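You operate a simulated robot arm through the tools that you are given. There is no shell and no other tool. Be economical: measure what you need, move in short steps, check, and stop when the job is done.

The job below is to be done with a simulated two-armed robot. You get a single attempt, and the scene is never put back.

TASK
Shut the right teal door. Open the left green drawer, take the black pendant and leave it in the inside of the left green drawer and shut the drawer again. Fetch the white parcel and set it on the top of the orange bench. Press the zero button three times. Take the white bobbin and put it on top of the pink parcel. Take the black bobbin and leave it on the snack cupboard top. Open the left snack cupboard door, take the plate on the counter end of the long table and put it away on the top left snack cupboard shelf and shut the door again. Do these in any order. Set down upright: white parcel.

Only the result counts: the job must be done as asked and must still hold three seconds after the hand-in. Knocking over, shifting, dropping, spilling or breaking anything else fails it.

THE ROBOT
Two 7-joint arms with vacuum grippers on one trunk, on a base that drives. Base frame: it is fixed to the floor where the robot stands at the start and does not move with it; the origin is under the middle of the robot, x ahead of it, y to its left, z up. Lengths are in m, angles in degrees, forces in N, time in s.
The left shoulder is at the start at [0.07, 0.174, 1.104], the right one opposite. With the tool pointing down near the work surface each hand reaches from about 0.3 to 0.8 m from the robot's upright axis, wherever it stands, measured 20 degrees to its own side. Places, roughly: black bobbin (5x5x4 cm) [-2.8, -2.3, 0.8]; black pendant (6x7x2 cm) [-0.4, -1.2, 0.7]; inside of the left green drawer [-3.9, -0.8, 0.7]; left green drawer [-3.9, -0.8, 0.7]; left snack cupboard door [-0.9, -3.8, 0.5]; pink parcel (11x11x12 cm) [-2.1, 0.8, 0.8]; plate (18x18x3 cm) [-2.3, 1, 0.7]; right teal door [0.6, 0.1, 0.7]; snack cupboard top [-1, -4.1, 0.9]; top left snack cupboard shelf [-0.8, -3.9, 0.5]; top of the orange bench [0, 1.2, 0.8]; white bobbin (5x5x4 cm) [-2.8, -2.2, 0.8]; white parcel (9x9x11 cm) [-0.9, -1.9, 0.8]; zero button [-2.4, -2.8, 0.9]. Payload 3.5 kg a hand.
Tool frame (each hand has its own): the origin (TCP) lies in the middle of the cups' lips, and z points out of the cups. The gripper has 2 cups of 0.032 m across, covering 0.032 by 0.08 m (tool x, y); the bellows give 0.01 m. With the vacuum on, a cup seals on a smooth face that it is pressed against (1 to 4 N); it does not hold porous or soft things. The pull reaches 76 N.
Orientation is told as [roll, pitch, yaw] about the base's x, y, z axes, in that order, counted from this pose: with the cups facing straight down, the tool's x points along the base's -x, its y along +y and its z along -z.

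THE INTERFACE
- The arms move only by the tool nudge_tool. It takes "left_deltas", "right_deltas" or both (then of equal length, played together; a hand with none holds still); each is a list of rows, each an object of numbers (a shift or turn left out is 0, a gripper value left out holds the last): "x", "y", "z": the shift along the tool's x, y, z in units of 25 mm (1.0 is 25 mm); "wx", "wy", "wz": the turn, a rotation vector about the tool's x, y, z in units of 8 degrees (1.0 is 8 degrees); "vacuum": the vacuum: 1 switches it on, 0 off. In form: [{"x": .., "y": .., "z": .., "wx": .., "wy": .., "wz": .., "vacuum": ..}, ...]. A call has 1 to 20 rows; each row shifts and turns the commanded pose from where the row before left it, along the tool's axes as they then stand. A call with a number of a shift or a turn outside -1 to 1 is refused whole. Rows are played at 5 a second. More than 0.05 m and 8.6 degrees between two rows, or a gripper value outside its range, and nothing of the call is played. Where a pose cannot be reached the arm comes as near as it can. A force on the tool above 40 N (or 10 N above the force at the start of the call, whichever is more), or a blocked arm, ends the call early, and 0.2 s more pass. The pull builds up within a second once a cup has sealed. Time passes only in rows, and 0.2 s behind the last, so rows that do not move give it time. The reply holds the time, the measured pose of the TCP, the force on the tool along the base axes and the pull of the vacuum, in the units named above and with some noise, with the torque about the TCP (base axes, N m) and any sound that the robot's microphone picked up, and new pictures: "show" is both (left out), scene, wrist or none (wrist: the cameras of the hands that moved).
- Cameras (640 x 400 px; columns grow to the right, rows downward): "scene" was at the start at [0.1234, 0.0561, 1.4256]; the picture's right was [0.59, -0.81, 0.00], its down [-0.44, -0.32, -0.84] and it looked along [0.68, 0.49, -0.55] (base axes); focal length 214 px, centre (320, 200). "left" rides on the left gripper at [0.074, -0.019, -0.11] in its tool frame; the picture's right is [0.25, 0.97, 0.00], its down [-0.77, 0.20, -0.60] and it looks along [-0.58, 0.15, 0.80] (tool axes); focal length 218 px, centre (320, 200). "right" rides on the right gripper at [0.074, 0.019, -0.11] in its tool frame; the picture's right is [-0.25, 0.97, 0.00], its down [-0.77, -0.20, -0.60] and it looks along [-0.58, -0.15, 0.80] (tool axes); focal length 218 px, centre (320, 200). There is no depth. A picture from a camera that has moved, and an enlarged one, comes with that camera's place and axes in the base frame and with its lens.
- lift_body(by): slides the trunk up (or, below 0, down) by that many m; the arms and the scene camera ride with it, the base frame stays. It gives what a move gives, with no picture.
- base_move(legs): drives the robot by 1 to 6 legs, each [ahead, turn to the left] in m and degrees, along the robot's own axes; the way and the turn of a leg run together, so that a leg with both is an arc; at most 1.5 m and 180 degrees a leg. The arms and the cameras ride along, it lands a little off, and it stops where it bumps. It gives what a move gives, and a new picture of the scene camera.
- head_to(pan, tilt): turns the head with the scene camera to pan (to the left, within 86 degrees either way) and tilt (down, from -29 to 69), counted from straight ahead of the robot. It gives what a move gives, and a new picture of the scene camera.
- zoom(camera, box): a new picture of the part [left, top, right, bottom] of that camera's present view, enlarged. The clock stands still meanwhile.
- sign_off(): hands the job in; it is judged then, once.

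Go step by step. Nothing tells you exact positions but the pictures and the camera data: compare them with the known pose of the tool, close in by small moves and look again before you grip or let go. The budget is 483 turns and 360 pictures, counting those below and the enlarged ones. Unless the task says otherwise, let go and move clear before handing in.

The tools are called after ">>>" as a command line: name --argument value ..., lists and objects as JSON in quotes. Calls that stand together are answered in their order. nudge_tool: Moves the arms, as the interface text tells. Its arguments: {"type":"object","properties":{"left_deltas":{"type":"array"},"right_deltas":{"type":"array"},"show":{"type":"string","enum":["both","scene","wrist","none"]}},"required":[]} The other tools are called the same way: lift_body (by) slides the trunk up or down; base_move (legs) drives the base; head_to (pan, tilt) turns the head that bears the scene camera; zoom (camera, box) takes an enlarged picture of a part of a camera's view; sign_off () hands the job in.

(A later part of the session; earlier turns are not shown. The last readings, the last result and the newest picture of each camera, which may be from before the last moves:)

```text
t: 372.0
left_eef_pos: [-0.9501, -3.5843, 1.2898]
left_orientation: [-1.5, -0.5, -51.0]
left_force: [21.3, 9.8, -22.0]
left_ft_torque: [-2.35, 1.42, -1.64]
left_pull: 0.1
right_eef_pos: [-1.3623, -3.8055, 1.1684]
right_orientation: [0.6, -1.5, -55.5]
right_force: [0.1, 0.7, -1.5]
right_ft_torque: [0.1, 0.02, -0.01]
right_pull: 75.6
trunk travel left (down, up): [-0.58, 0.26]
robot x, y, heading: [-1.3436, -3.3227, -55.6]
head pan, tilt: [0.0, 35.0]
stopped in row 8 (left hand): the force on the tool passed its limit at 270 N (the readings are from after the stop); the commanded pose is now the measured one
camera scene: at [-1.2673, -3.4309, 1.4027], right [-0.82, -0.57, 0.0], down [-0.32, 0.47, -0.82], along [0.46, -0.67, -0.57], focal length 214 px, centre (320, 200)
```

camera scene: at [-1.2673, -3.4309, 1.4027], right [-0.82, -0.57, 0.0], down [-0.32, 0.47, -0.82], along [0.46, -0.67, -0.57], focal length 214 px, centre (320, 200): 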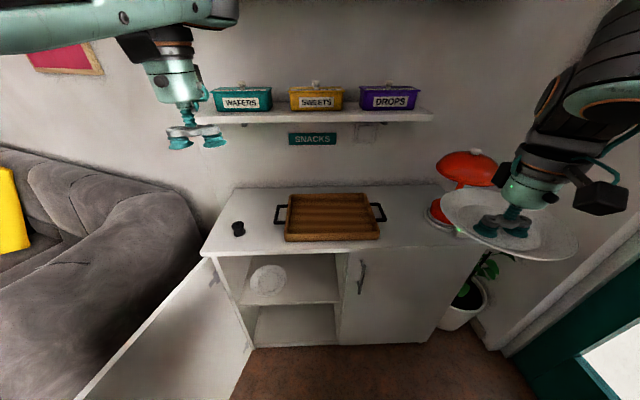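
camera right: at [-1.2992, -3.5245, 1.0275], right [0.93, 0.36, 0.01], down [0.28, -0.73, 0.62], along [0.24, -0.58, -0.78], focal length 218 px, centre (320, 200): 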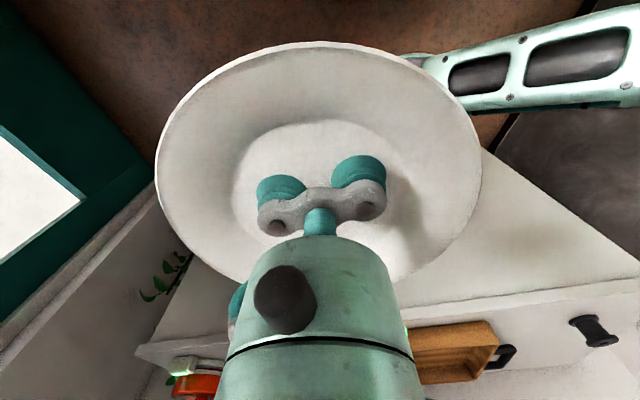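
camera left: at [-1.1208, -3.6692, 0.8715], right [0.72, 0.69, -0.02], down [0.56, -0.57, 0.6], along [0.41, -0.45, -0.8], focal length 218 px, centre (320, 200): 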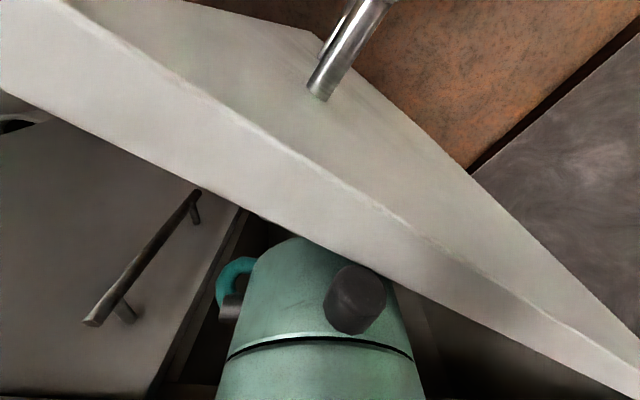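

Something resisted strongly, probably the gripper against its own forearm; nothing in the scene has moved. I'll back down 5 cm.

>>> nudge_tool --left_deltas '[{"z": 1}, {"z": 1}, {}]' --show "wrist"

```text
t: 372.8
left_eef_pos: [-0.9527, -3.5851, 1.2401]
left_orientation: [-1.7, -0.5, -50.9]
left_force: [0.1, -0.1, 0.1]
left_ft_torque: [-0.04, 0.0, 0.0]
left_pull: 0.2
right_eef_pos: [-1.3622, -3.8039, 1.1679]
right_orientation: [0.4, -1.5, -55.4]
right_force: [0.4, 0.6, -2.0]
right_ft_torque: [0.09, 0.05, -0.01]
right_pull: 75.8
trunk travel left (down, up): [-0.58, 0.26]
robot x, y, heading: [-1.3478, -3.3188, -55.3]
head pan, tilt: [0.0, 35.0]
camera left: at [-1.0119, -3.539, 1.35], right [0.59, 0.81, -0.03], down [0.65, -0.46, 0.6], along [0.47, -0.38, -0.8], focal length 218 px, centre (320, 200)
```

left: 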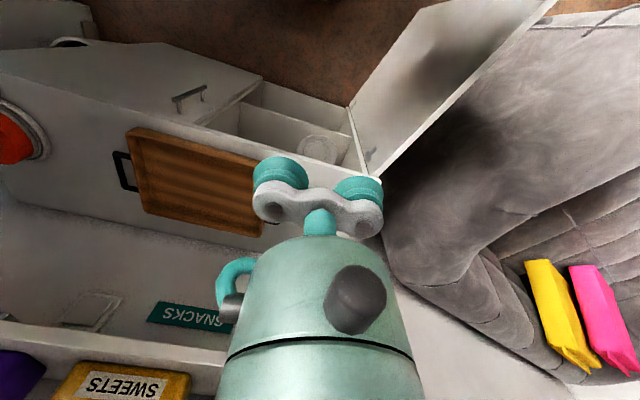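

The open door is in view, and all is well. Now I'll lower the trunk 0.3 m and bring the plate in front of the opening.

>>> lift_body --by -0.3

>>> nudge_tool --right_deltas '[{"y": 1}, {"y": 1}, {"y": 1}, {"y": 1}, {"y": 1}, {"y": 1}, {"y": 1}, {"y": 1}, {"y": 1}, {"y": 1}, {"y": 1}, {"y": 1}, {"y": 1}, {"y": 0.5, "x": -1}]'

```text
t: 375.8
left_eef_pos: [-0.9513, -3.5846, 0.9387]
left_orientation: [-1.7, -0.4, -50.8]
left_force: [-0.4, 0.3, 0.2]
left_ft_torque: [0.0, -0.01, 0.02]
left_pull: 0.0
right_eef_pos: [-1.3597, -3.8036, 0.8683]
right_orientation: [0.5, -1.5, -55.5]
right_force: [-0.4, -0.4, -2.0]
right_ft_torque: [0.05, 0.07, 0.01]
right_pull: 75.7
trunk travel left (down, up): [-0.28, 0.56]
robot x, y, heading: [-1.3432, -3.3184, -55.6]
head pan, tilt: [0.0, 35.0]
```

```text
t: 378.8
left_eef_pos: [-0.9505, -3.5856, 0.9402]
left_orientation: [-1.7, -0.4, -50.9]
left_force: [0.0, -0.1, 0.1]
left_ft_torque: [0.01, -0.02, 0.04]
left_pull: 0.1
right_eef_pos: [-1.0693, -3.6349, 0.8705]
right_orientation: [0.4, -1.5, -55.4]
right_force: [-0.2, -0.4, -1.3]
right_ft_torque: [0.08, 0.05, 0.04]
right_pull: 75.4
trunk travel left (down, up): [-0.28, 0.56]
robot x, y, heading: [-1.347, -3.3138, -55.3]
head pan, tilt: [0.0, 35.0]
camera scene: at [-1.2654, -3.4297, 1.1027], right [-0.82, -0.57, 0.0], down [-0.33, 0.47, -0.82], along [0.46, -0.67, -0.57], focal length 214 px, centre (320, 200)
camera right: at [-1.0972, -3.5607, 0.9786], right [0.94, 0.34, 0.01], down [0.26, -0.74, 0.62], along [0.22, -0.58, -0.78], focal length 218 px, centre (320, 200)
```

scene: 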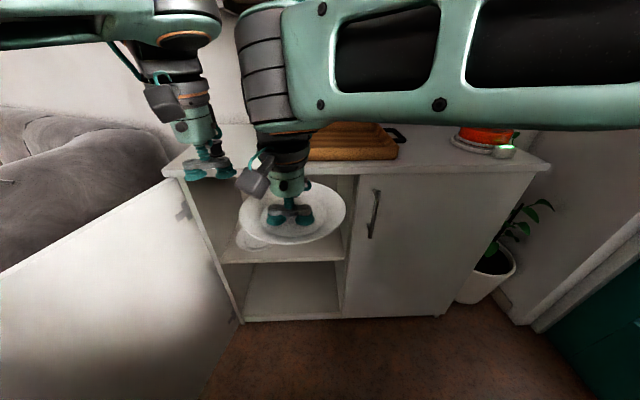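
right: 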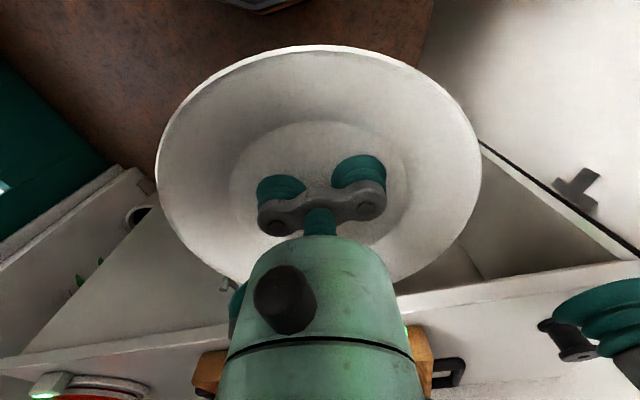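

The forearm comes in sideways in this pose and would hit the right door. Placing from further away with a nearly straight arm is better: I'll shift the base about 0.24 m to the left and 6 cm back, so that the free shelf half lies straight ahead of the right shoulder.

>>> nudge_tool --right_deltas '[{"z": -1}, {"z": -1}, {"x": 1, "y": -1}, {"x": 1, "y": -1}, {"y": -1}, {"y": -1}]' --show "none"

>>> base_move --legs '[[-0.08, 0], [0, -74], [-0.24, 0], [0, 75]]'

```text
t: 380.2
left_eef_pos: [-0.9525, -3.585, 0.9392]
left_orientation: [-1.5, -0.5, -50.8]
left_force: [-0.5, -0.1, -0.1]
left_ft_torque: [-0.01, 0.01, -0.01]
left_pull: 0.0
right_eef_pos: [-1.1809, -3.6481, 0.9193]
right_orientation: [0.5, -1.6, -55.5]
right_force: [0.1, -0.1, -1.7]
right_ft_torque: [0.08, 0.06, -0.01]
right_pull: 75.7
trunk travel left (down, up): [-0.28, 0.56]
robot x, y, heading: [-1.3481, -3.3191, -55.5]
head pan, tilt: [0.0, 35.0]
```

```text
t: 389.1
left_eef_pos: [-0.8358, -3.3243, 0.9392]
left_orientation: [-1.7, -0.4, -49.2]
left_force: [-0.2, 0.3, 0.9]
left_ft_torque: [-0.02, 0.01, 0.04]
left_pull: 0.0
right_eef_pos: [-1.0622, -3.3946, 0.9195]
right_orientation: [0.4, -1.5, -53.8]
right_force: [0.0, 0.3, -1.8]
right_ft_torque: [0.08, 0.04, -0.05]
right_pull: 75.3
trunk travel left (down, up): [-0.28, 0.56]
robot x, y, heading: [-1.2361, -3.0705, -53.8]
head pan, tilt: [0.0, 35.0]
camera scene: at [-1.1555, -3.1781, 1.1028], right [-0.81, -0.59, 0.0], down [-0.34, 0.46, -0.82], along [0.48, -0.66, -0.57], focal length 214 px, centre (320, 200)
```

scene: 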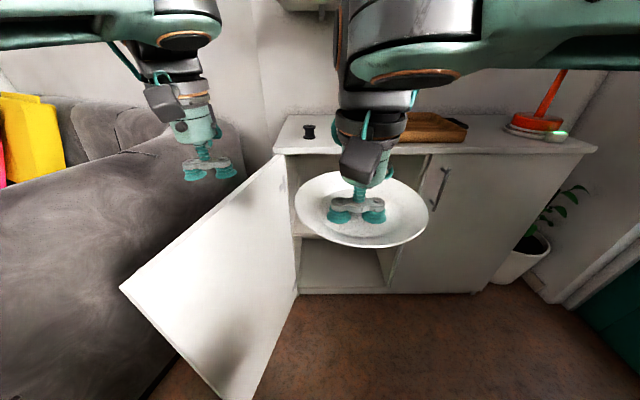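

Positioned well: the robot is at r≈0.15, 0.76 m from the front. I'll shift the plate to the right, lower it, and drive 8 cm closer.

>>> nudge_tool --right_deltas '[{"y": -1}, {"y": -1}, {"y": -1}, {"y": -1}, {"y": -1}, {"y": -0.5}, {"z": 1}, {"z": 1}, {"z": 1}, {"z": 1}, {"z": 1}, {"z": 1}, {"z": 1}, {"z": 1}, {"z": 1}, {"z": 1}, {"z": 1}, {"z": 1}, {"z": 1}]' --show "none"

>>> base_move --legs '[[0.07, 0]]'

```text
t: 393.1
left_eef_pos: [-0.8362, -3.3252, 0.9393]
left_orientation: [-1.7, -0.5, -49.2]
left_force: [-0.5, -0.5, -0.9]
left_ft_torque: [-0.01, 0.01, -0.02]
left_pull: 0.0
right_eef_pos: [-1.1668, -3.4813, 0.5924]
right_orientation: [0.5, -1.5, -53.8]
right_force: [-0.7, 0.5, -1.8]
right_ft_torque: [0.11, 0.07, -0.03]
right_pull: 75.4
trunk travel left (down, up): [-0.28, 0.56]
robot x, y, heading: [-1.2338, -3.0683, -53.7]
head pan, tilt: [0.0, 35.0]
```

```text
t: 394.1
left_eef_pos: [-0.7949, -3.3815, 0.9396]
left_orientation: [-1.7, -0.4, -49.3]
left_force: [-0.5, -0.8, 0.0]
left_ft_torque: [0.02, 0.01, 0.02]
left_pull: 0.0
right_eef_pos: [-1.1259, -3.5379, 0.5916]
right_orientation: [0.5, -1.5, -53.8]
right_force: [-0.4, -1.1, -1.8]
right_ft_torque: [0.1, 0.08, 0.03]
right_pull: 75.5
trunk travel left (down, up): [-0.28, 0.56]
robot x, y, heading: [-1.1947, -3.1235, -53.5]
head pan, tilt: [0.0, 35.0]
camera scene: at [-1.1141, -3.2352, 1.1026], right [-0.81, -0.59, 0.0], down [-0.34, 0.46, -0.82], along [0.48, -0.66, -0.57], focal length 214 px, centre (320, 200)
```

scene: 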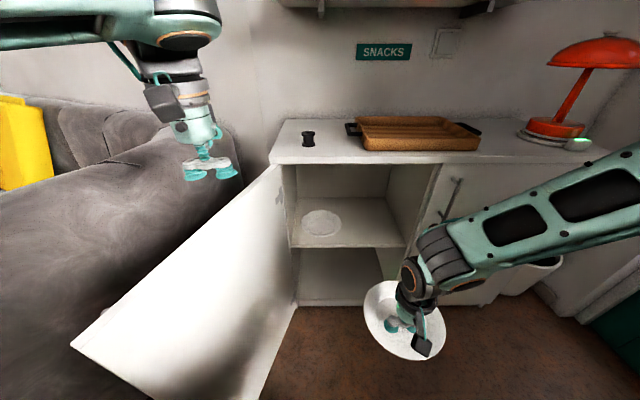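

The shelf's free right half lies straight ahead of the plate (r≈0.33). I'll extend forward 0.25 m and check.

>>> nudge_tool --right_deltas '[{"x": -1}, {"x": -1}, {"x": -1}, {"x": -1}, {"x": -1}, {"x": -1}, {"x": -1}, {"x": -1}, {"x": -1}]'

```text
t: 396.1
left_eef_pos: [-0.796, -3.3808, 0.9392]
left_orientation: [-1.6, -0.3, -49.2]
left_force: [0.4, -0.1, 0.9]
left_ft_torque: [0.01, -0.01, 0.0]
left_pull: 0.0
right_eef_pos: [-0.9947, -3.7191, 0.5983]
right_orientation: [0.4, -1.5, -53.8]
right_force: [0.5, -0.3, -2.8]
right_ft_torque: [0.08, 0.04, -0.02]
right_pull: 75.6
trunk travel left (down, up): [-0.28, 0.56]
robot x, y, heading: [-1.1947, -3.1268, -53.6]
head pan, tilt: [0.0, 35.0]
camera scene: at [-1.1145, -3.2345, 1.1027], right [-0.81, -0.59, 0.0], down [-0.34, 0.46, -0.82], along [0.48, -0.66, -0.57], focal length 214 px, centre (320, 200)
camera right: at [-1.0244, -3.6468, 0.7058], right [0.93, 0.37, 0.01], down [0.28, -0.73, 0.62], along [0.24, -0.57, -0.78], focal length 218 px, centre (320, 200)
```

scene: 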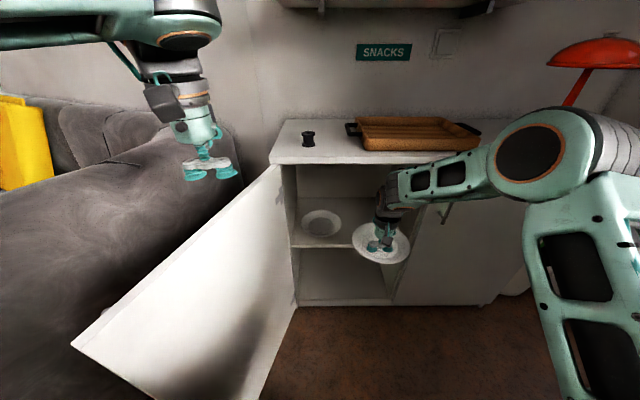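
right: 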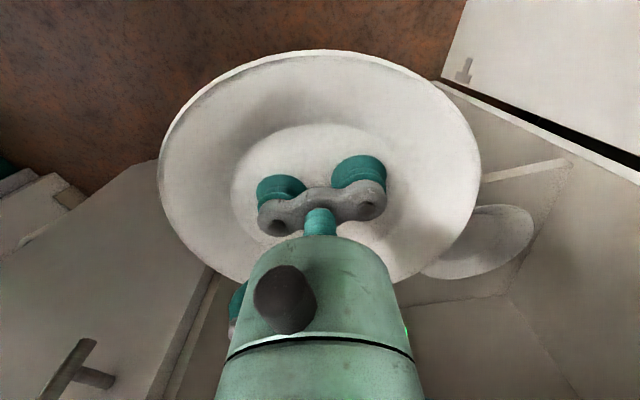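

The forearm will straighten as I extend, and the geometry shows enough clearance to the partition. I'll continue in a few steps, watching the force.

>>> nudge_tool --right_deltas '[{"x": -1}, {"x": -1}, {"x": -1}, {"x": -1}]'

```text
t: 397.1
left_eef_pos: [-0.7954, -3.3807, 0.9397]
left_orientation: [-1.8, -0.3, -49.2]
left_force: [0.4, -1.1, -0.5]
left_ft_torque: [-0.01, 0.0, 0.03]
left_pull: 0.0
right_eef_pos: [-0.9333, -3.7989, 0.6004]
right_orientation: [0.3, -1.6, -53.8]
right_force: [-0.3, -0.2, -3.3]
right_ft_torque: [0.06, 0.04, -0.07]
right_pull: 75.6
trunk travel left (down, up): [-0.28, 0.56]
robot x, y, heading: [-1.1939, -3.121, -53.9]
head pan, tilt: [0.0, 35.0]
camera scene: at [-1.1145, -3.2346, 1.1027], right [-0.81, -0.59, 0.0], down [-0.34, 0.46, -0.82], along [0.48, -0.66, -0.57], focal length 214 px, centre (320, 200)
camera right: at [-0.9638, -3.7268, 0.7086], right [0.93, 0.37, 0.01], down [0.28, -0.73, 0.62], along [0.24, -0.57, -0.78], focal length 218 px, centre (320, 200)
```

scene: 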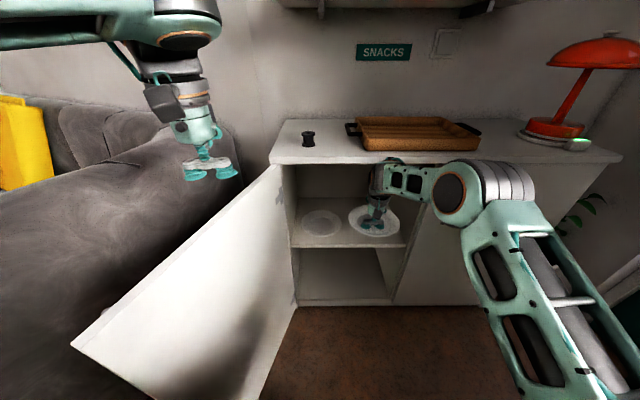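
right: 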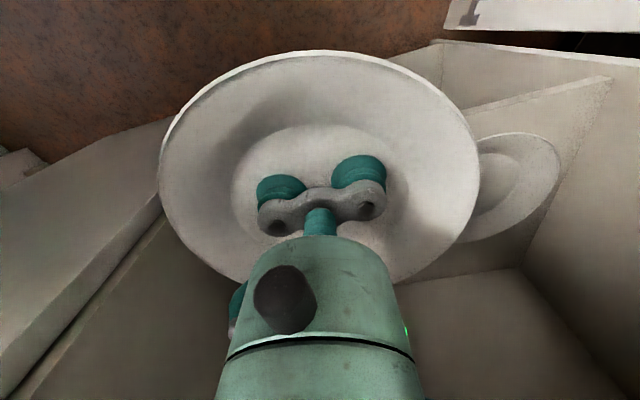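

Another look at the geometry says the elbow moves left as the arm straightens and stays in front of the door plane. I'll continue 5 cm.

>>> nudge_tool --right_deltas '[{"x": -0.7}, {"x": -0.7}, {"x": -0.7}]'

```text
t: 397.9
left_eef_pos: [-0.7978, -3.3797, 0.9392]
left_orientation: [-1.5, -0.6, -49.1]
left_force: [-0.9, 1.1, 0.6]
left_ft_torque: [-0.04, 0.03, 0.01]
left_pull: 0.0
right_eef_pos: [-0.9081, -3.8357, 0.5875]
right_orientation: [0.4, -0.1, -53.6]
right_force: [0.2, 0.3, -1.5]
right_ft_torque: [0.11, -0.02, 0.02]
right_pull: 75.3
trunk travel left (down, up): [-0.28, 0.56]
robot x, y, heading: [-1.1957, -3.1254, -53.8]
head pan, tilt: [0.0, 35.0]
camera scene: at [-1.1187, -3.2356, 1.1017], right [-0.81, -0.59, 0.0], down [-0.34, 0.47, -0.82], along [0.48, -0.66, -0.57], focal length 214 px, centre (320, 200)
camera right: at [-0.9369, -3.7664, 0.6987], right [0.93, 0.37, 0.01], down [0.29, -0.74, 0.6], along [0.23, -0.56, -0.8], focal length 218 px, centre (320, 200)
```

scene: 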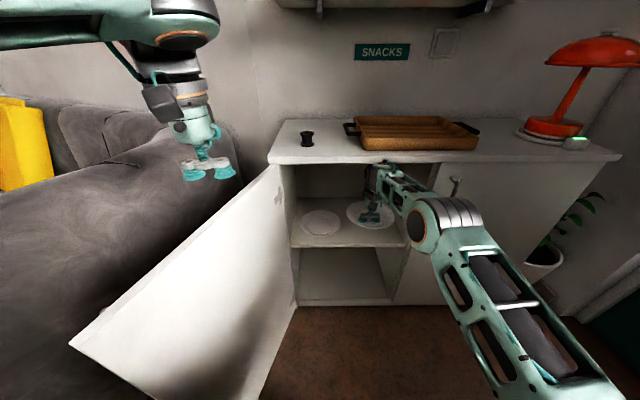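
right: 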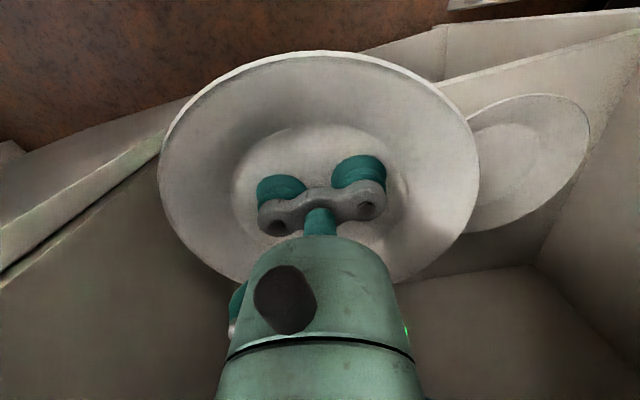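

The hand seems to graze the underside of the top. I'll lower 3 cm first, then go forward the last 5 cm.

>>> nudge_tool --right_deltas '[{"z": 0.6}, {"z": 0.6}, {}]' --show "scene"

```text
t: 398.7
left_eef_pos: [-0.7965, -3.3827, 0.9395]
left_orientation: [-1.7, -0.4, -49.3]
left_force: [0.1, 0.3, 0.3]
left_ft_torque: [0.0, 0.0, 0.01]
left_pull: 0.1
right_eef_pos: [-0.9034, -3.8438, 0.5743]
right_orientation: [0.5, -1.7, -54.0]
right_force: [-0.1, 0.1, -2.1]
right_ft_torque: [0.1, 0.01, 0.03]
right_pull: 75.5
trunk travel left (down, up): [-0.28, 0.56]
robot x, y, heading: [-1.1965, -3.1242, -53.8]
head pan, tilt: [0.0, 35.0]
camera scene: at [-1.1143, -3.2347, 1.1033], right [-0.81, -0.59, 0.0], down [-0.34, 0.46, -0.82], along [0.48, -0.66, -0.57], focal length 214 px, centre (320, 200)
```

scene: 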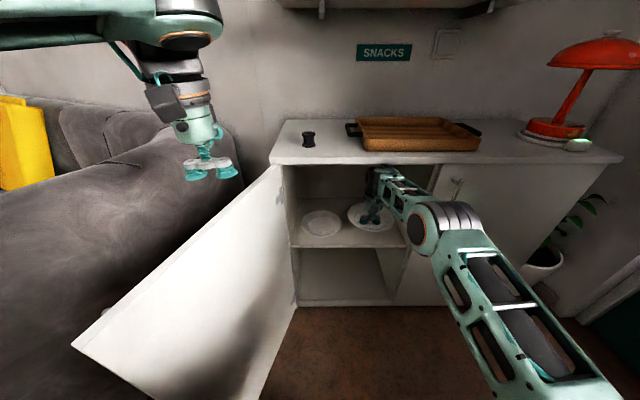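

Freed. I'll lower another 1 cm and go forward 4.5 cm.

>>> nudge_tool --right_deltas '[{"z": 0.5}, {"x": -0.6}, {"x": -0.6}, {"x": -0.6}]'

```text
t: 399.7
left_eef_pos: [-0.7958, -3.3812, 0.9393]
left_orientation: [-1.7, -0.4, -49.2]
left_force: [0.0, 0.5, 0.1]
left_ft_torque: [-0.01, 0.01, 0.0]
left_pull: 0.0
right_eef_pos: [-0.8969, -3.8516, 0.5604]
right_orientation: [0.5, -1.5, -53.8]
right_force: [-0.6, -0.2, -3.1]
right_ft_torque: [0.1, -0.02, 0.04]
right_pull: 75.4
right hand out of reach, approached as far as the arm can: row 3, 4
trunk travel left (down, up): [-0.28, 0.56]
robot x, y, heading: [-1.1957, -3.1253, -53.6]
head pan, tilt: [0.0, 35.0]
camera scene: at [-1.1148, -3.2345, 1.1027], right [-0.81, -0.59, 0.0], down [-0.34, 0.46, -0.82], along [0.48, -0.66, -0.57], focal length 214 px, centre (320, 200)
camera right: at [-0.9259, -3.7807, 0.6685], right [0.93, 0.37, 0.01], down [0.28, -0.73, 0.62], along [0.24, -0.57, -0.78], focal length 218 px, centre (320, 200)
```

scene: 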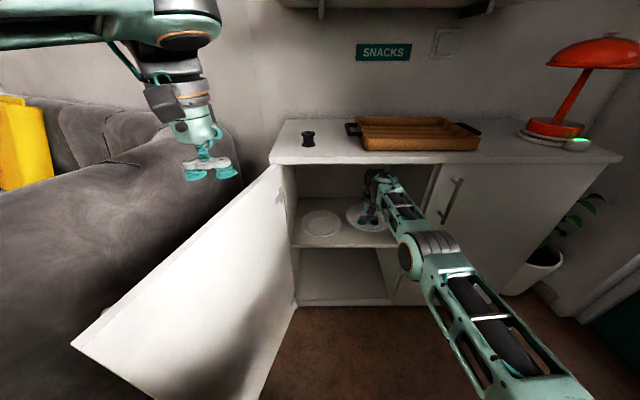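
right: 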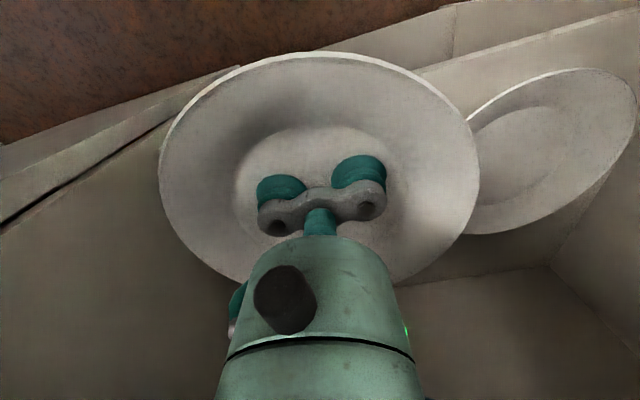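

The arm is straight now; I'll drive the base 4 cm forward for the rest.

>>> base_move --legs '[[0.04, 0]]'

>>> zoom --camera "right" --box '[0, 0, 640, 400]'

```text
t: 400.6
left_eef_pos: [-0.771, -3.415, 0.9383]
left_orientation: [-1.7, -0.3, -49.2]
left_force: [0.3, -0.2, -0.4]
left_ft_torque: [0.05, 0.05, 0.0]
left_pull: 0.0
right_eef_pos: [-0.8705, -3.8859, 0.5595]
right_orientation: [0.5, -1.5, -53.8]
right_force: [-0.2, 0.3, -1.6]
right_ft_torque: [0.09, 0.05, 0.02]
right_pull: 75.2
trunk travel left (down, up): [-0.28, 0.56]
robot x, y, heading: [-1.172, -3.1543, -53.6]
head pan, tilt: [0.0, 35.0]
camera scene: at [-1.0903, -3.2678, 1.1025], right [-0.81, -0.59, 0.0], down [-0.34, 0.46, -0.82], along [0.48, -0.66, -0.57], focal length 214 px, centre (320, 200)
```

scene: 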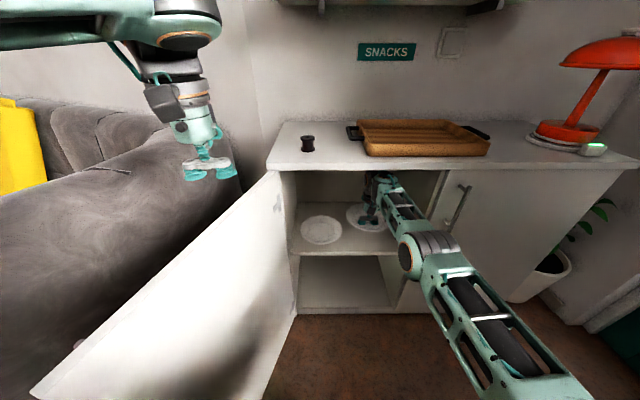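

```text
1.00 times, centred on (320, 200) of right (not enlarged: the box is as wide or as high as the picture)
camera zoom: at [-0.9016, -3.8136, 0.6676], right [0.93, 0.37, 0.01], down [0.28, -0.73, 0.62], along [0.24, -0.57, -0.78], focal length 218 px, centre (320, 200)
```

zoom: 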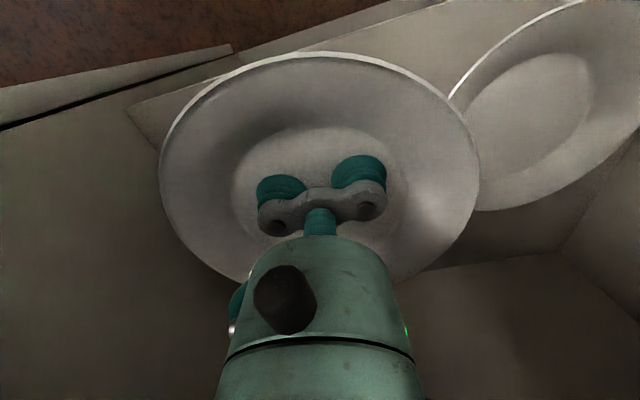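

The plate centre is at f≈0.115, r≈0.324. I'll shift 1 cm right, away from the small plate, and lower onto the shelf.

>>> nudge_tool --right_deltas '[{"y": -0.45}, {"z": 0.4}, {"z": 0.3}, {"z": 0.2}, {"z": 0.2}, {}]' --show "wrist"

```text
t: 402.0
left_eef_pos: [-0.7716, -3.4138, 0.9391]
left_orientation: [-1.7, -0.4, -49.2]
left_force: [-0.2, -0.1, 0.8]
left_ft_torque: [0.02, 0.02, 0.02]
left_pull: 0.1
right_eef_pos: [-0.8819, -3.8921, 0.5332]
right_orientation: [0.5, -1.6, -53.7]
right_force: [-1.2, 0.3, -1.7]
right_ft_torque: [0.06, 0.07, -0.01]
right_pull: 75.5
trunk travel left (down, up): [-0.28, 0.56]
robot x, y, heading: [-1.1736, -3.1562, -53.9]
head pan, tilt: [0.0, 35.0]
camera right: at [-0.9118, -3.8189, 0.6405], right [0.93, 0.37, 0.01], down [0.28, -0.73, 0.62], along [0.24, -0.58, -0.78], focal length 218 px, centre (320, 200)
```

right: 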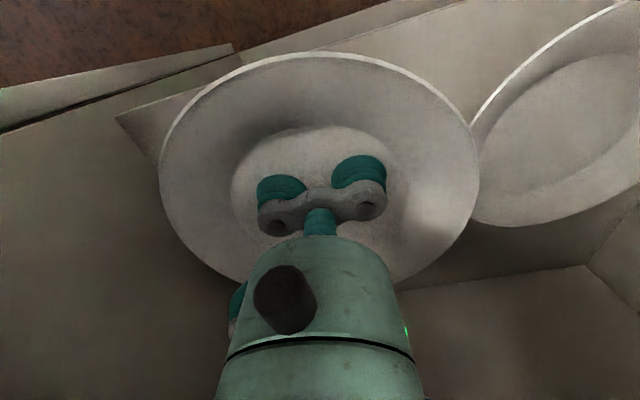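

The space between the small plate and the partition is just enough. I'll shift 1 cm further right, and lower in small steps while watching the gap.

>>> nudge_tool --right_deltas '[{"y": -0.4}, {"z": 0.25}, {"z": 0.25}, {}]' --show "wrist"

```text
t: 403.0
left_eef_pos: [-0.7721, -3.4135, 0.9396]
left_orientation: [-1.7, -0.4, -49.2]
left_force: [0.3, 0.1, -0.6]
left_ft_torque: [0.01, 0.05, -0.05]
left_pull: 0.1
right_eef_pos: [-0.8893, -3.8964, 0.5203]
right_orientation: [0.5, -1.5, -53.8]
right_force: [-0.3, 0.6, -2.3]
right_ft_torque: [0.08, 0.07, -0.01]
right_pull: 75.6
right hand out of reach, approached as far as the arm can: row 3
trunk travel left (down, up): [-0.28, 0.56]
robot x, y, heading: [-1.174, -3.1595, -53.9]
head pan, tilt: [0.0, 35.0]
camera right: at [-0.9193, -3.8232, 0.6287], right [0.93, 0.37, 0.01], down [0.28, -0.73, 0.62], along [0.24, -0.57, -0.78], focal length 218 px, centre (320, 200)
```

right: 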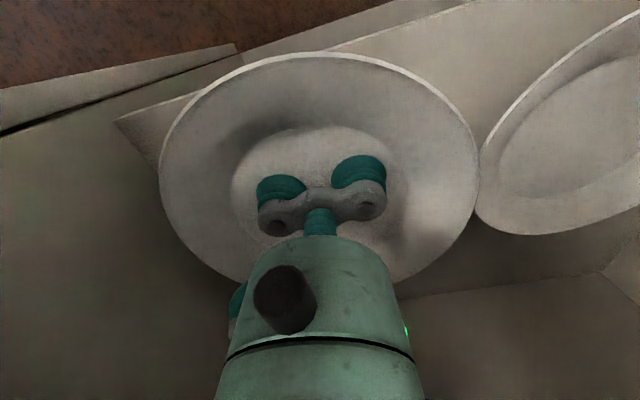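

Now the rims are just side by side with no overlap. The arm is at full stretch, so I'll lower with the trunk.

>>> lift_body --by -0.012

>>> zoom --camera "right" --box '[80, 20, 640, 370]'

```text
t: 403.6
left_eef_pos: [-0.7722, -3.4135, 0.9276]
left_orientation: [-1.7, -0.4, -49.2]
left_force: [-0.4, -0.2, 0.0]
left_ft_torque: [0.02, 0.02, -0.02]
left_pull: 0.0
right_eef_pos: [-0.8884, -3.8961, 0.508]
right_orientation: [0.4, -1.5, -53.8]
right_force: [-0.3, 0.8, -1.8]
right_ft_torque: [0.06, 0.04, 0.01]
right_pull: 75.6
trunk travel left (down, up): [-0.268, 0.572]
robot x, y, heading: [-1.1741, -3.1584, -53.8]
head pan, tilt: [0.0, 35.0]
```

```text
1.14 times, centred on (360, 195) of right
camera zoom: at [-0.9194, -3.823, 0.617], right [0.93, 0.37, 0.01], down [0.28, -0.73, 0.62], along [0.24, -0.58, -0.78], focal length 249 px, centre (274, 206)
```

zoom: 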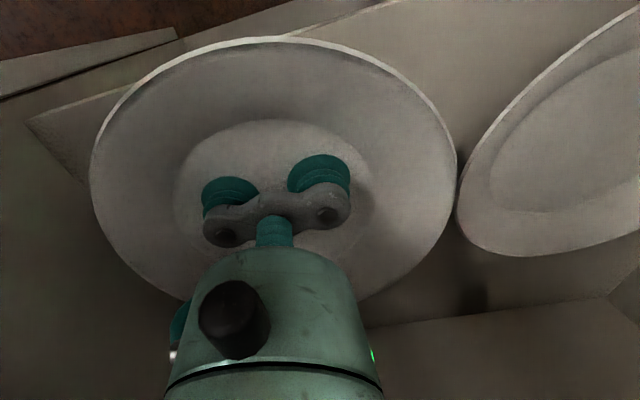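

There is a visible gap to the small plate and to the partition. I'll keep lowering.

>>> lift_body --by -0.01

```text
t: 404.2
left_eef_pos: [-0.7714, -3.4127, 0.9177]
left_orientation: [-1.6, -0.4, -49.3]
left_force: [0.0, 0.1, -0.4]
left_ft_torque: [0.01, 0.01, -0.02]
left_pull: 0.0
right_eef_pos: [-0.889, -3.8957, 0.4978]
right_orientation: [0.5, -1.5, -53.8]
right_force: [-0.2, 0.1, -2.6]
right_ft_torque: [0.09, 0.03, -0.02]
right_pull: 75.6
trunk travel left (down, up): [-0.258, 0.582]
robot x, y, heading: [-1.1707, -3.1561, -53.8]
head pan, tilt: [0.0, 35.0]
```

>>> lift_body --by -0.01

>>> zoom --camera "right" --box '[80, 20, 640, 370]'

```text
t: 404.8
left_eef_pos: [-0.7717, -3.4131, 0.9081]
left_orientation: [-1.7, -0.3, -49.3]
left_force: [-0.2, -0.1, -0.5]
left_ft_torque: [-0.01, -0.01, -0.01]
left_pull: 0.0
right_eef_pos: [-0.8888, -3.8954, 0.4884]
right_orientation: [0.4, -1.6, -53.8]
right_force: [-0.2, 0.0, -1.9]
right_ft_torque: [0.08, 0.07, 0.0]
right_pull: 75.7
trunk travel left (down, up): [-0.248, 0.592]
robot x, y, heading: [-1.1715, -3.1568, -53.9]
head pan, tilt: [0.0, 35.0]
```

```text
1.14 times, centred on (360, 195) of right
camera zoom: at [-0.9194, -3.8231, 0.597], right [0.93, 0.37, 0.01], down [0.28, -0.73, 0.62], along [0.24, -0.57, -0.78], focal length 249 px, centre (274, 206)
```

zoom: 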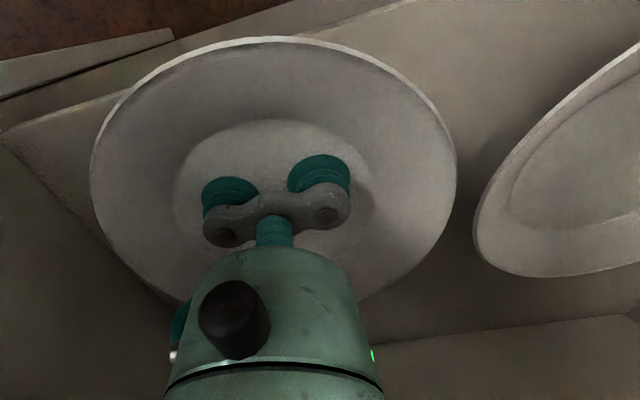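

The shelf is actually recessed about 5 cm and lower (z≈0.466), so the plate should go about 5 cm deeper. I'll drive 5 cm forward before the final lowering.

>>> base_move --legs '[[0.05, 0]]'

>>> zoom --camera "right" --box '[80, 20, 640, 370]'

```text
t: 405.7
left_eef_pos: [-0.7418, -3.4532, 0.9071]
left_orientation: [-1.7, -0.4, -49.2]
left_force: [0.6, -0.2, 0.2]
left_ft_torque: [-0.02, -0.02, 0.01]
left_pull: 0.1
right_eef_pos: [-0.8596, -3.9361, 0.4885]
right_orientation: [0.3, -1.5, -53.8]
right_force: [-0.1, -0.6, -1.6]
right_ft_torque: [0.04, 0.03, 0.0]
right_pull: 76.1
trunk travel left (down, up): [-0.248, 0.592]
robot x, y, heading: [-1.1435, -3.2001, -54.1]
head pan, tilt: [0.0, 35.0]
camera scene: at [-1.0617, -3.3061, 1.0708], right [-0.81, -0.59, 0.0], down [-0.34, 0.46, -0.82], along [0.48, -0.66, -0.57], focal length 214 px, centre (320, 200)
```

scene: 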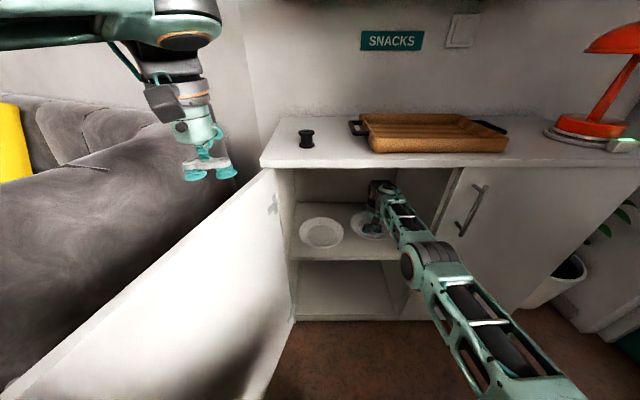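

```text
1.14 times, centred on (360, 195) of right
camera zoom: at [-0.8902, -3.8628, 0.5969], right [0.93, 0.37, 0.01], down [0.28, -0.73, 0.62], along [0.24, -0.58, -0.78], focal length 249 px, centre (274, 206)
```

zoom: 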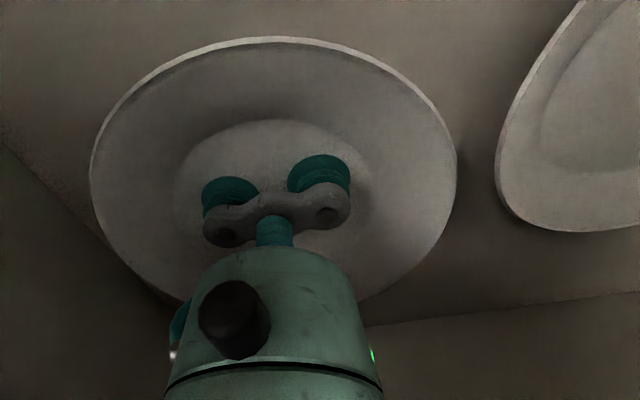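

Now the plate is fully over the shelf with gaps on both sides. I'll lower to contact.

>>> lift_body --by -0.008

>>> lift_body --by -0.006

```text
t: 406.3
left_eef_pos: [-0.743, -3.4517, 0.8996]
left_orientation: [-1.7, -0.4, -49.2]
left_force: [0.0, -0.2, 0.3]
left_ft_torque: [-0.03, -0.01, 0.04]
left_pull: 0.0
right_eef_pos: [-0.8603, -3.935, 0.48]
right_orientation: [0.5, -1.5, -53.8]
right_force: [0.8, 0.4, -1.8]
right_ft_torque: [0.12, 0.06, -0.02]
right_pull: 75.4
trunk travel left (down, up): [-0.24, 0.6]
robot x, y, heading: [-1.1505, -3.2002, -54.0]
head pan, tilt: [0.0, 35.0]
```

```text
t: 406.8
left_eef_pos: [-0.7421, -3.453, 0.893]
left_orientation: [-1.8, -0.4, -49.2]
left_force: [-0.6, -0.4, -0.1]
left_ft_torque: [-0.03, 0.01, 0.01]
left_pull: 0.1
right_eef_pos: [-0.8584, -3.935, 0.4748]
right_orientation: [0.6, -1.5, -53.8]
right_force: [0.6, 0.0, -3.2]
right_ft_torque: [0.05, 0.03, 0.01]
right_pull: 75.5
trunk travel left (down, up): [-0.234, 0.606]
robot x, y, heading: [-1.1461, -3.2, -54.0]
head pan, tilt: [0.0, 35.0]
```

>>> lift_body --by -0.006

>>> lift_body --by -0.005

>>> zoom --camera "right" --box '[80, 20, 640, 370]'

```text
t: 407.4
left_eef_pos: [-0.7432, -3.4522, 0.8883]
left_orientation: [-1.7, -0.5, -49.2]
left_force: [-0.3, -0.5, -0.2]
left_ft_torque: [0.0, -0.01, 0.0]
left_pull: 0.2
right_eef_pos: [-0.8605, -3.9352, 0.4718]
right_orientation: [0.4, -1.6, -53.8]
right_force: [-0.3, -1.7, 8.3]
right_ft_torque: [-0.68, 0.07, 0.0]
right_pull: 75.6
trunk travel left (down, up): [-0.228, 0.612]
robot x, y, heading: [-1.1432, -3.1964, -53.8]
head pan, tilt: [0.0, 35.0]
```

```text
t: 407.9
left_eef_pos: [-0.7442, -3.45, 0.8844]
left_orientation: [-1.7, -0.6, -49.2]
left_force: [1.1, 0.0, 0.1]
left_ft_torque: [-0.01, 0.0, -0.03]
left_pull: 0.1
right_eef_pos: [-0.8598, -3.935, 0.4704]
right_orientation: [0.3, -2.0, -53.9]
right_force: [1.0, -6.7, 28.0]
right_ft_torque: [-0.3, -0.04, 0.11]
right_pull: 75.9
trunk travel left (down, up): [-0.223, 0.617]
robot x, y, heading: [-1.1432, -3.2004, -54.0]
head pan, tilt: [0.0, 35.0]
```

```text
1.14 times, centred on (360, 195) of right
camera zoom: at [-0.8907, -3.8621, 0.577], right [0.93, 0.37, 0.02], down [0.28, -0.73, 0.63], along [0.24, -0.58, -0.78], focal length 249 px, centre (274, 206)
```

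zoom: 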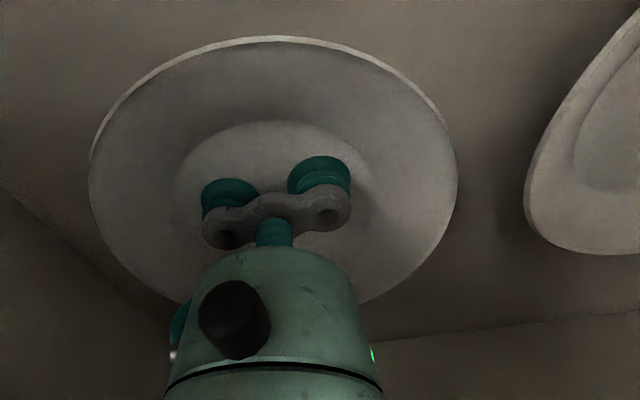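

The plate rests on the shelf (28 N). I'll release, raise slightly and back straight out.

>>> nudge_tool --right_deltas '[{"vacuum": 0}, {}, {}, {}, {}]' --show "none"

>>> lift_body --by 0.055

>>> zoom --camera "right" --box '[80, 20, 640, 370]'

```text
t: 409.1
left_eef_pos: [-0.7423, -3.4532, 0.8814]
left_orientation: [-1.7, -0.3, -49.3]
left_force: [0.3, 0.2, -0.6]
left_ft_torque: [0.01, 0.03, 0.01]
left_pull: 0.1
right_eef_pos: [-0.8597, -3.9348, 0.4637]
right_orientation: [0.5, -1.5, -53.8]
right_force: [-0.4, 1.3, 4.7]
right_ft_torque: [-0.03, -0.03, -0.01]
right_pull: 0.0
trunk travel left (down, up): [-0.223, 0.617]
robot x, y, heading: [-1.146, -3.1961, -54.0]
head pan, tilt: [0.0, 35.0]
```

```text
t: 410.1
left_eef_pos: [-0.7431, -3.454, 0.9378]
left_orientation: [-1.7, -0.5, -49.2]
left_force: [-0.5, -0.8, -0.2]
left_ft_torque: [-0.03, 0.01, 0.01]
left_pull: 0.0
right_eef_pos: [-0.8586, -3.9343, 0.5181]
right_orientation: [0.5, -1.5, -53.8]
right_force: [0.5, -0.8, -0.3]
right_ft_torque: [0.02, 0.03, 0.0]
right_pull: 0.1
trunk travel left (down, up): [-0.278, 0.562]
robot x, y, heading: [-1.1422, -3.1941, -53.8]
head pan, tilt: [0.0, 35.0]
```

```text
1.14 times, centred on (360, 195) of right
camera zoom: at [-0.8904, -3.8632, 0.6264], right [0.93, 0.37, 0.01], down [0.28, -0.73, 0.62], along [0.24, -0.57, -0.78], focal length 249 px, centre (274, 206)
```

zoom: 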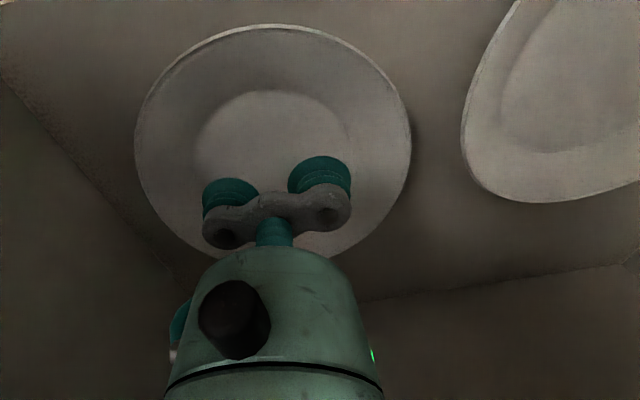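

The plate stays on the shelf. I'll back straight out 0.4 m.

>>> base_move --legs '[[-0.4, 0]]'

```text
t: 412.6
left_eef_pos: [-0.9812, -3.1249, 0.9369]
left_orientation: [-1.7, -0.3, -49.1]
left_force: [-0.5, -0.5, 0.2]
left_ft_torque: [0.0, 0.01, -0.02]
left_pull: 0.1
right_eef_pos: [-1.098, -3.6084, 0.5178]
right_orientation: [0.5, -1.5, -53.6]
right_force: [0.3, 0.1, 0.0]
right_ft_torque: [0.04, 0.01, -0.01]
right_pull: 0.0
trunk travel left (down, up): [-0.278, 0.562]
robot x, y, heading: [-1.3815, -2.8737, -53.9]
head pan, tilt: [0.0, 35.0]
camera scene: at [-1.3014, -2.9791, 1.1009], right [-0.81, -0.59, 0.0], down [-0.34, 0.46, -0.82], along [0.48, -0.66, -0.57], focal length 214 px, centre (320, 200)
```

scene: 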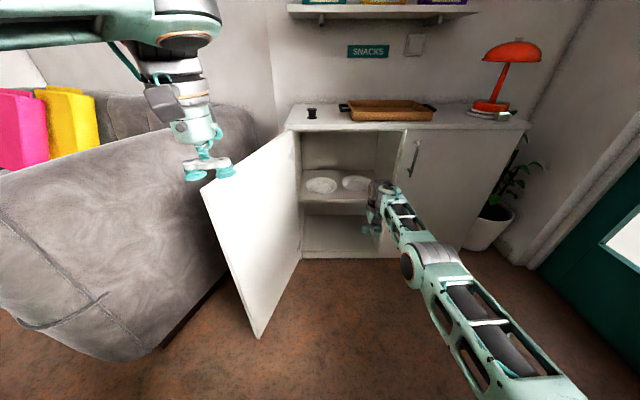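

Both plates are on the shelf and the bobbin is still on top. Next I'll close the door: retract the right hand, raise the trunk, and get the left hand to the outer side of the door.

>>> nudge_tool --right_deltas '[{"x": 1, "y": -0.3}, {"x": 1, "y": -0.3}, {"x": 1, "y": -0.3}, {"x": 1, "y": -0.3}, {"x": 1, "y": -0.3}, {"x": 1, "y": -0.3}, {"x": 1, "y": -0.3}, {"x": 1, "y": -0.3}, {"x": 1, "y": -0.3}, {"x": 1, "y": -0.3}, {"x": 1, "y": -0.3}, {"x": 1, "y": -0.3}, {"x": 1, "y": -0.3}, {"x": 1, "y": -0.3}, {"x": 1}, {"x": 1}]' --show "none"

>>> lift_body --by 0.3

>>> nudge_tool --left_deltas '[{"x": -1, "y": 0.9}, {"x": -1, "y": 0.9}, {"x": -1, "y": 0.9}, {"x": -1, "y": 0.9}, {"x": -1, "y": 0.9}, {"x": -1, "y": 0.9}, {"x": -1, "y": 0.9}, {"x": -0.8, "y": 0.9}, {"z": 1}, {"z": 1}, {"z": 1}, {"z": 1}, {"z": 1}, {"z": 1}, {"z": 1}, {"z": 1}, {"z": 1}]'

```text
t: 416.0
left_eef_pos: [-0.9821, -3.1267, 0.9379]
left_orientation: [-1.7, -0.4, -49.1]
left_force: [-0.9, -0.4, 0.2]
left_ft_torque: [0.0, -0.01, -0.01]
left_pull: 0.1
right_eef_pos: [-1.4195, -3.3485, 0.5068]
right_orientation: [0.5, -1.4, -53.7]
right_force: [1.0, 1.1, -0.3]
right_ft_torque: [-0.01, 0.0, -0.01]
right_pull: 0.0
trunk travel left (down, up): [-0.278, 0.562]
robot x, y, heading: [-1.384, -2.8743, -53.6]
head pan, tilt: [0.0, 35.0]
```

```text
t: 419.0
left_eef_pos: [-0.98, -3.1253, 1.2377]
left_orientation: [-1.7, -0.3, -49.1]
left_force: [-0.6, 0.0, -0.8]
left_ft_torque: [-0.01, 0.01, -0.01]
left_pull: 0.1
right_eef_pos: [-1.4189, -3.3478, 0.8062]
right_orientation: [0.5, -1.4, -53.7]
right_force: [-0.3, -0.4, 0.2]
right_ft_torque: [0.0, 0.01, 0.01]
right_pull: 0.1
trunk travel left (down, up): [-0.578, 0.262]
robot x, y, heading: [-1.3868, -2.8718, -53.8]
head pan, tilt: [0.0, 35.0]
```

```text
t: 422.6
left_eef_pos: [-0.7208, -3.162, 1.0097]
left_orientation: [-1.8, -0.3, -49.1]
left_force: [1.4, -0.1, -0.5]
left_ft_torque: [-0.02, -0.03, -0.01]
left_pull: 0.1
right_eef_pos: [-1.4192, -3.3479, 0.8062]
right_orientation: [0.6, -1.4, -53.8]
right_force: [0.1, 0.5, 0.5]
right_ft_torque: [0.01, 0.01, 0.03]
right_pull: 0.1
trunk travel left (down, up): [-0.578, 0.262]
robot x, y, heading: [-1.3832, -2.8703, -53.9]
head pan, tilt: [0.0, 35.0]
camera scene: at [-1.3005, -2.98, 1.4007], right [-0.81, -0.59, 0.0], down [-0.34, 0.46, -0.82], along [0.48, -0.66, -0.57], focal length 214 px, centre (320, 200)
camera left: at [-0.7816, -3.1172, 1.1189], right [0.57, 0.82, -0.03], down [0.67, -0.44, 0.6], along [0.48, -0.36, -0.8], focal length 218 px, centre (320, 200)
```

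scene: 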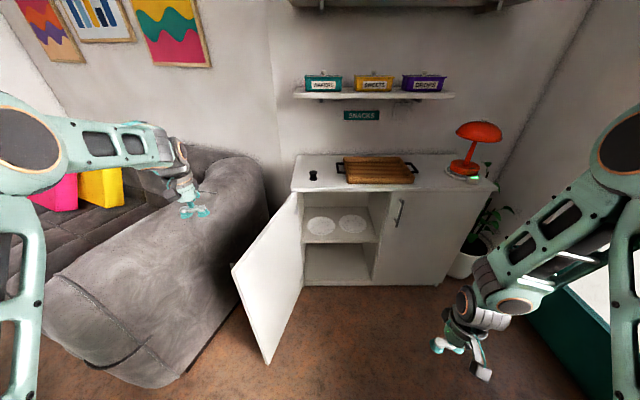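
left: 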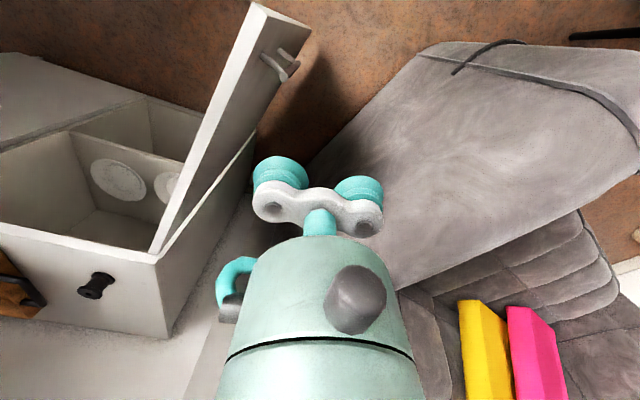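

The hand is above the gap between the door's outer face and the sofa. I'll lower it to z≈0.77, watching the force.

>>> nudge_tool --left_deltas '[{"z": 1}, {"z": 1}, {"z": 1}, {"z": 1}, {"z": 1}, {"z": 1}, {"z": 1}, {"z": 1}, {"z": 0.8}, {"z": 0.8}]'

```text
t: 424.8
left_eef_pos: [-0.7268, -3.1659, 0.768]
left_orientation: [-1.7, -0.3, -49.1]
left_force: [-0.1, 0.1, -0.8]
left_ft_torque: [-0.02, 0.01, -0.01]
left_pull: 0.0
right_eef_pos: [-1.4175, -3.3478, 0.8069]
right_orientation: [0.5, -1.5, -53.6]
right_force: [-0.5, -0.3, 0.6]
right_ft_torque: [0.02, -0.02, 0.01]
right_pull: 0.0
trunk travel left (down, up): [-0.578, 0.262]
robot x, y, heading: [-1.3841, -2.8726, -53.5]
head pan, tilt: [0.0, 35.0]
camera scene: at [-1.3005, -2.98, 1.4007], right [-0.81, -0.59, 0.0], down [-0.34, 0.46, -0.82], along [0.48, -0.66, -0.57], focal length 214 px, centre (320, 200)
camera left: at [-0.7868, -3.1215, 0.8779], right [0.57, 0.82, -0.03], down [0.67, -0.44, 0.6], along [0.48, -0.36, -0.8], focal length 218 px, centre (320, 200)
```

scene: 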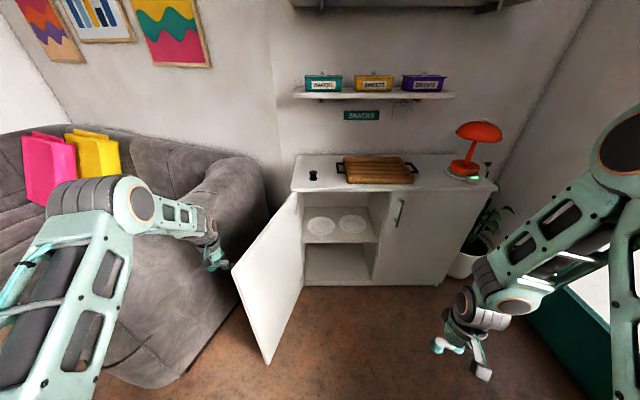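
left: 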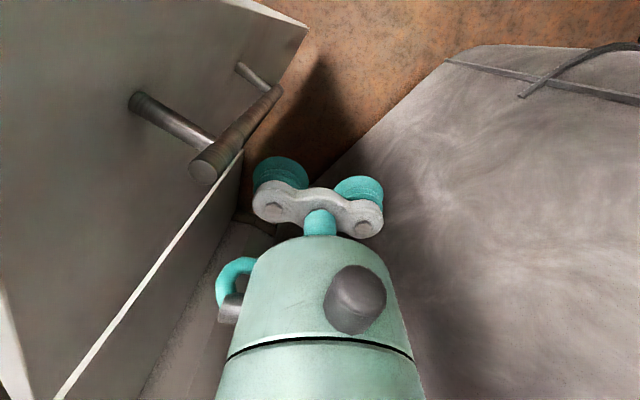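

The hand sits between door and sofa. I'll sweep right to start closing.

>>> nudge_tool --left_deltas '[{"y": -1}, {"y": -1}, {"y": -1}, {"y": -1}, {"y": -1}, {"y": -1}, {"y": -1}, {"y": -1}, {"y": -1}, {"y": -1}]' --show "scene"

```text
t: 427.0
left_eef_pos: [-0.9167, -3.3308, 0.775]
left_orientation: [-1.6, -0.3, -49.2]
left_force: [-0.1, 0.2, 0.2]
left_ft_torque: [0.04, -0.02, 0.01]
left_pull: 0.0
right_eef_pos: [-1.4194, -3.3478, 0.806]
right_orientation: [0.4, -1.5, -53.7]
right_force: [0.7, -0.2, 1.0]
right_ft_torque: [0.01, 0.01, 0.0]
right_pull: 0.1
trunk travel left (down, up): [-0.578, 0.262]
robot x, y, heading: [-1.385, -2.8737, -53.8]
head pan, tilt: [0.0, 35.0]
camera scene: at [-1.3019, -2.9803, 1.4008], right [-0.81, -0.59, 0.0], down [-0.34, 0.46, -0.82], along [0.48, -0.66, -0.57], focal length 214 px, centre (320, 200)
```

scene: 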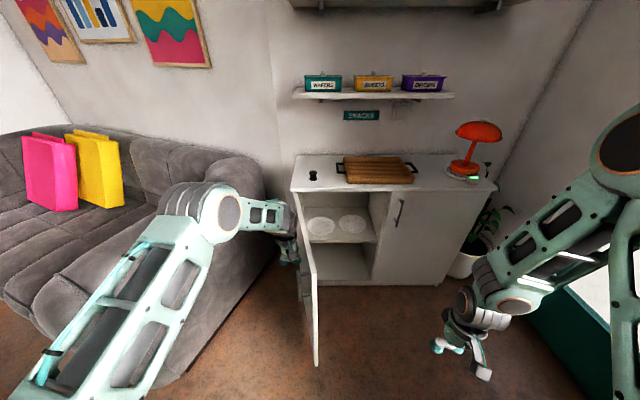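

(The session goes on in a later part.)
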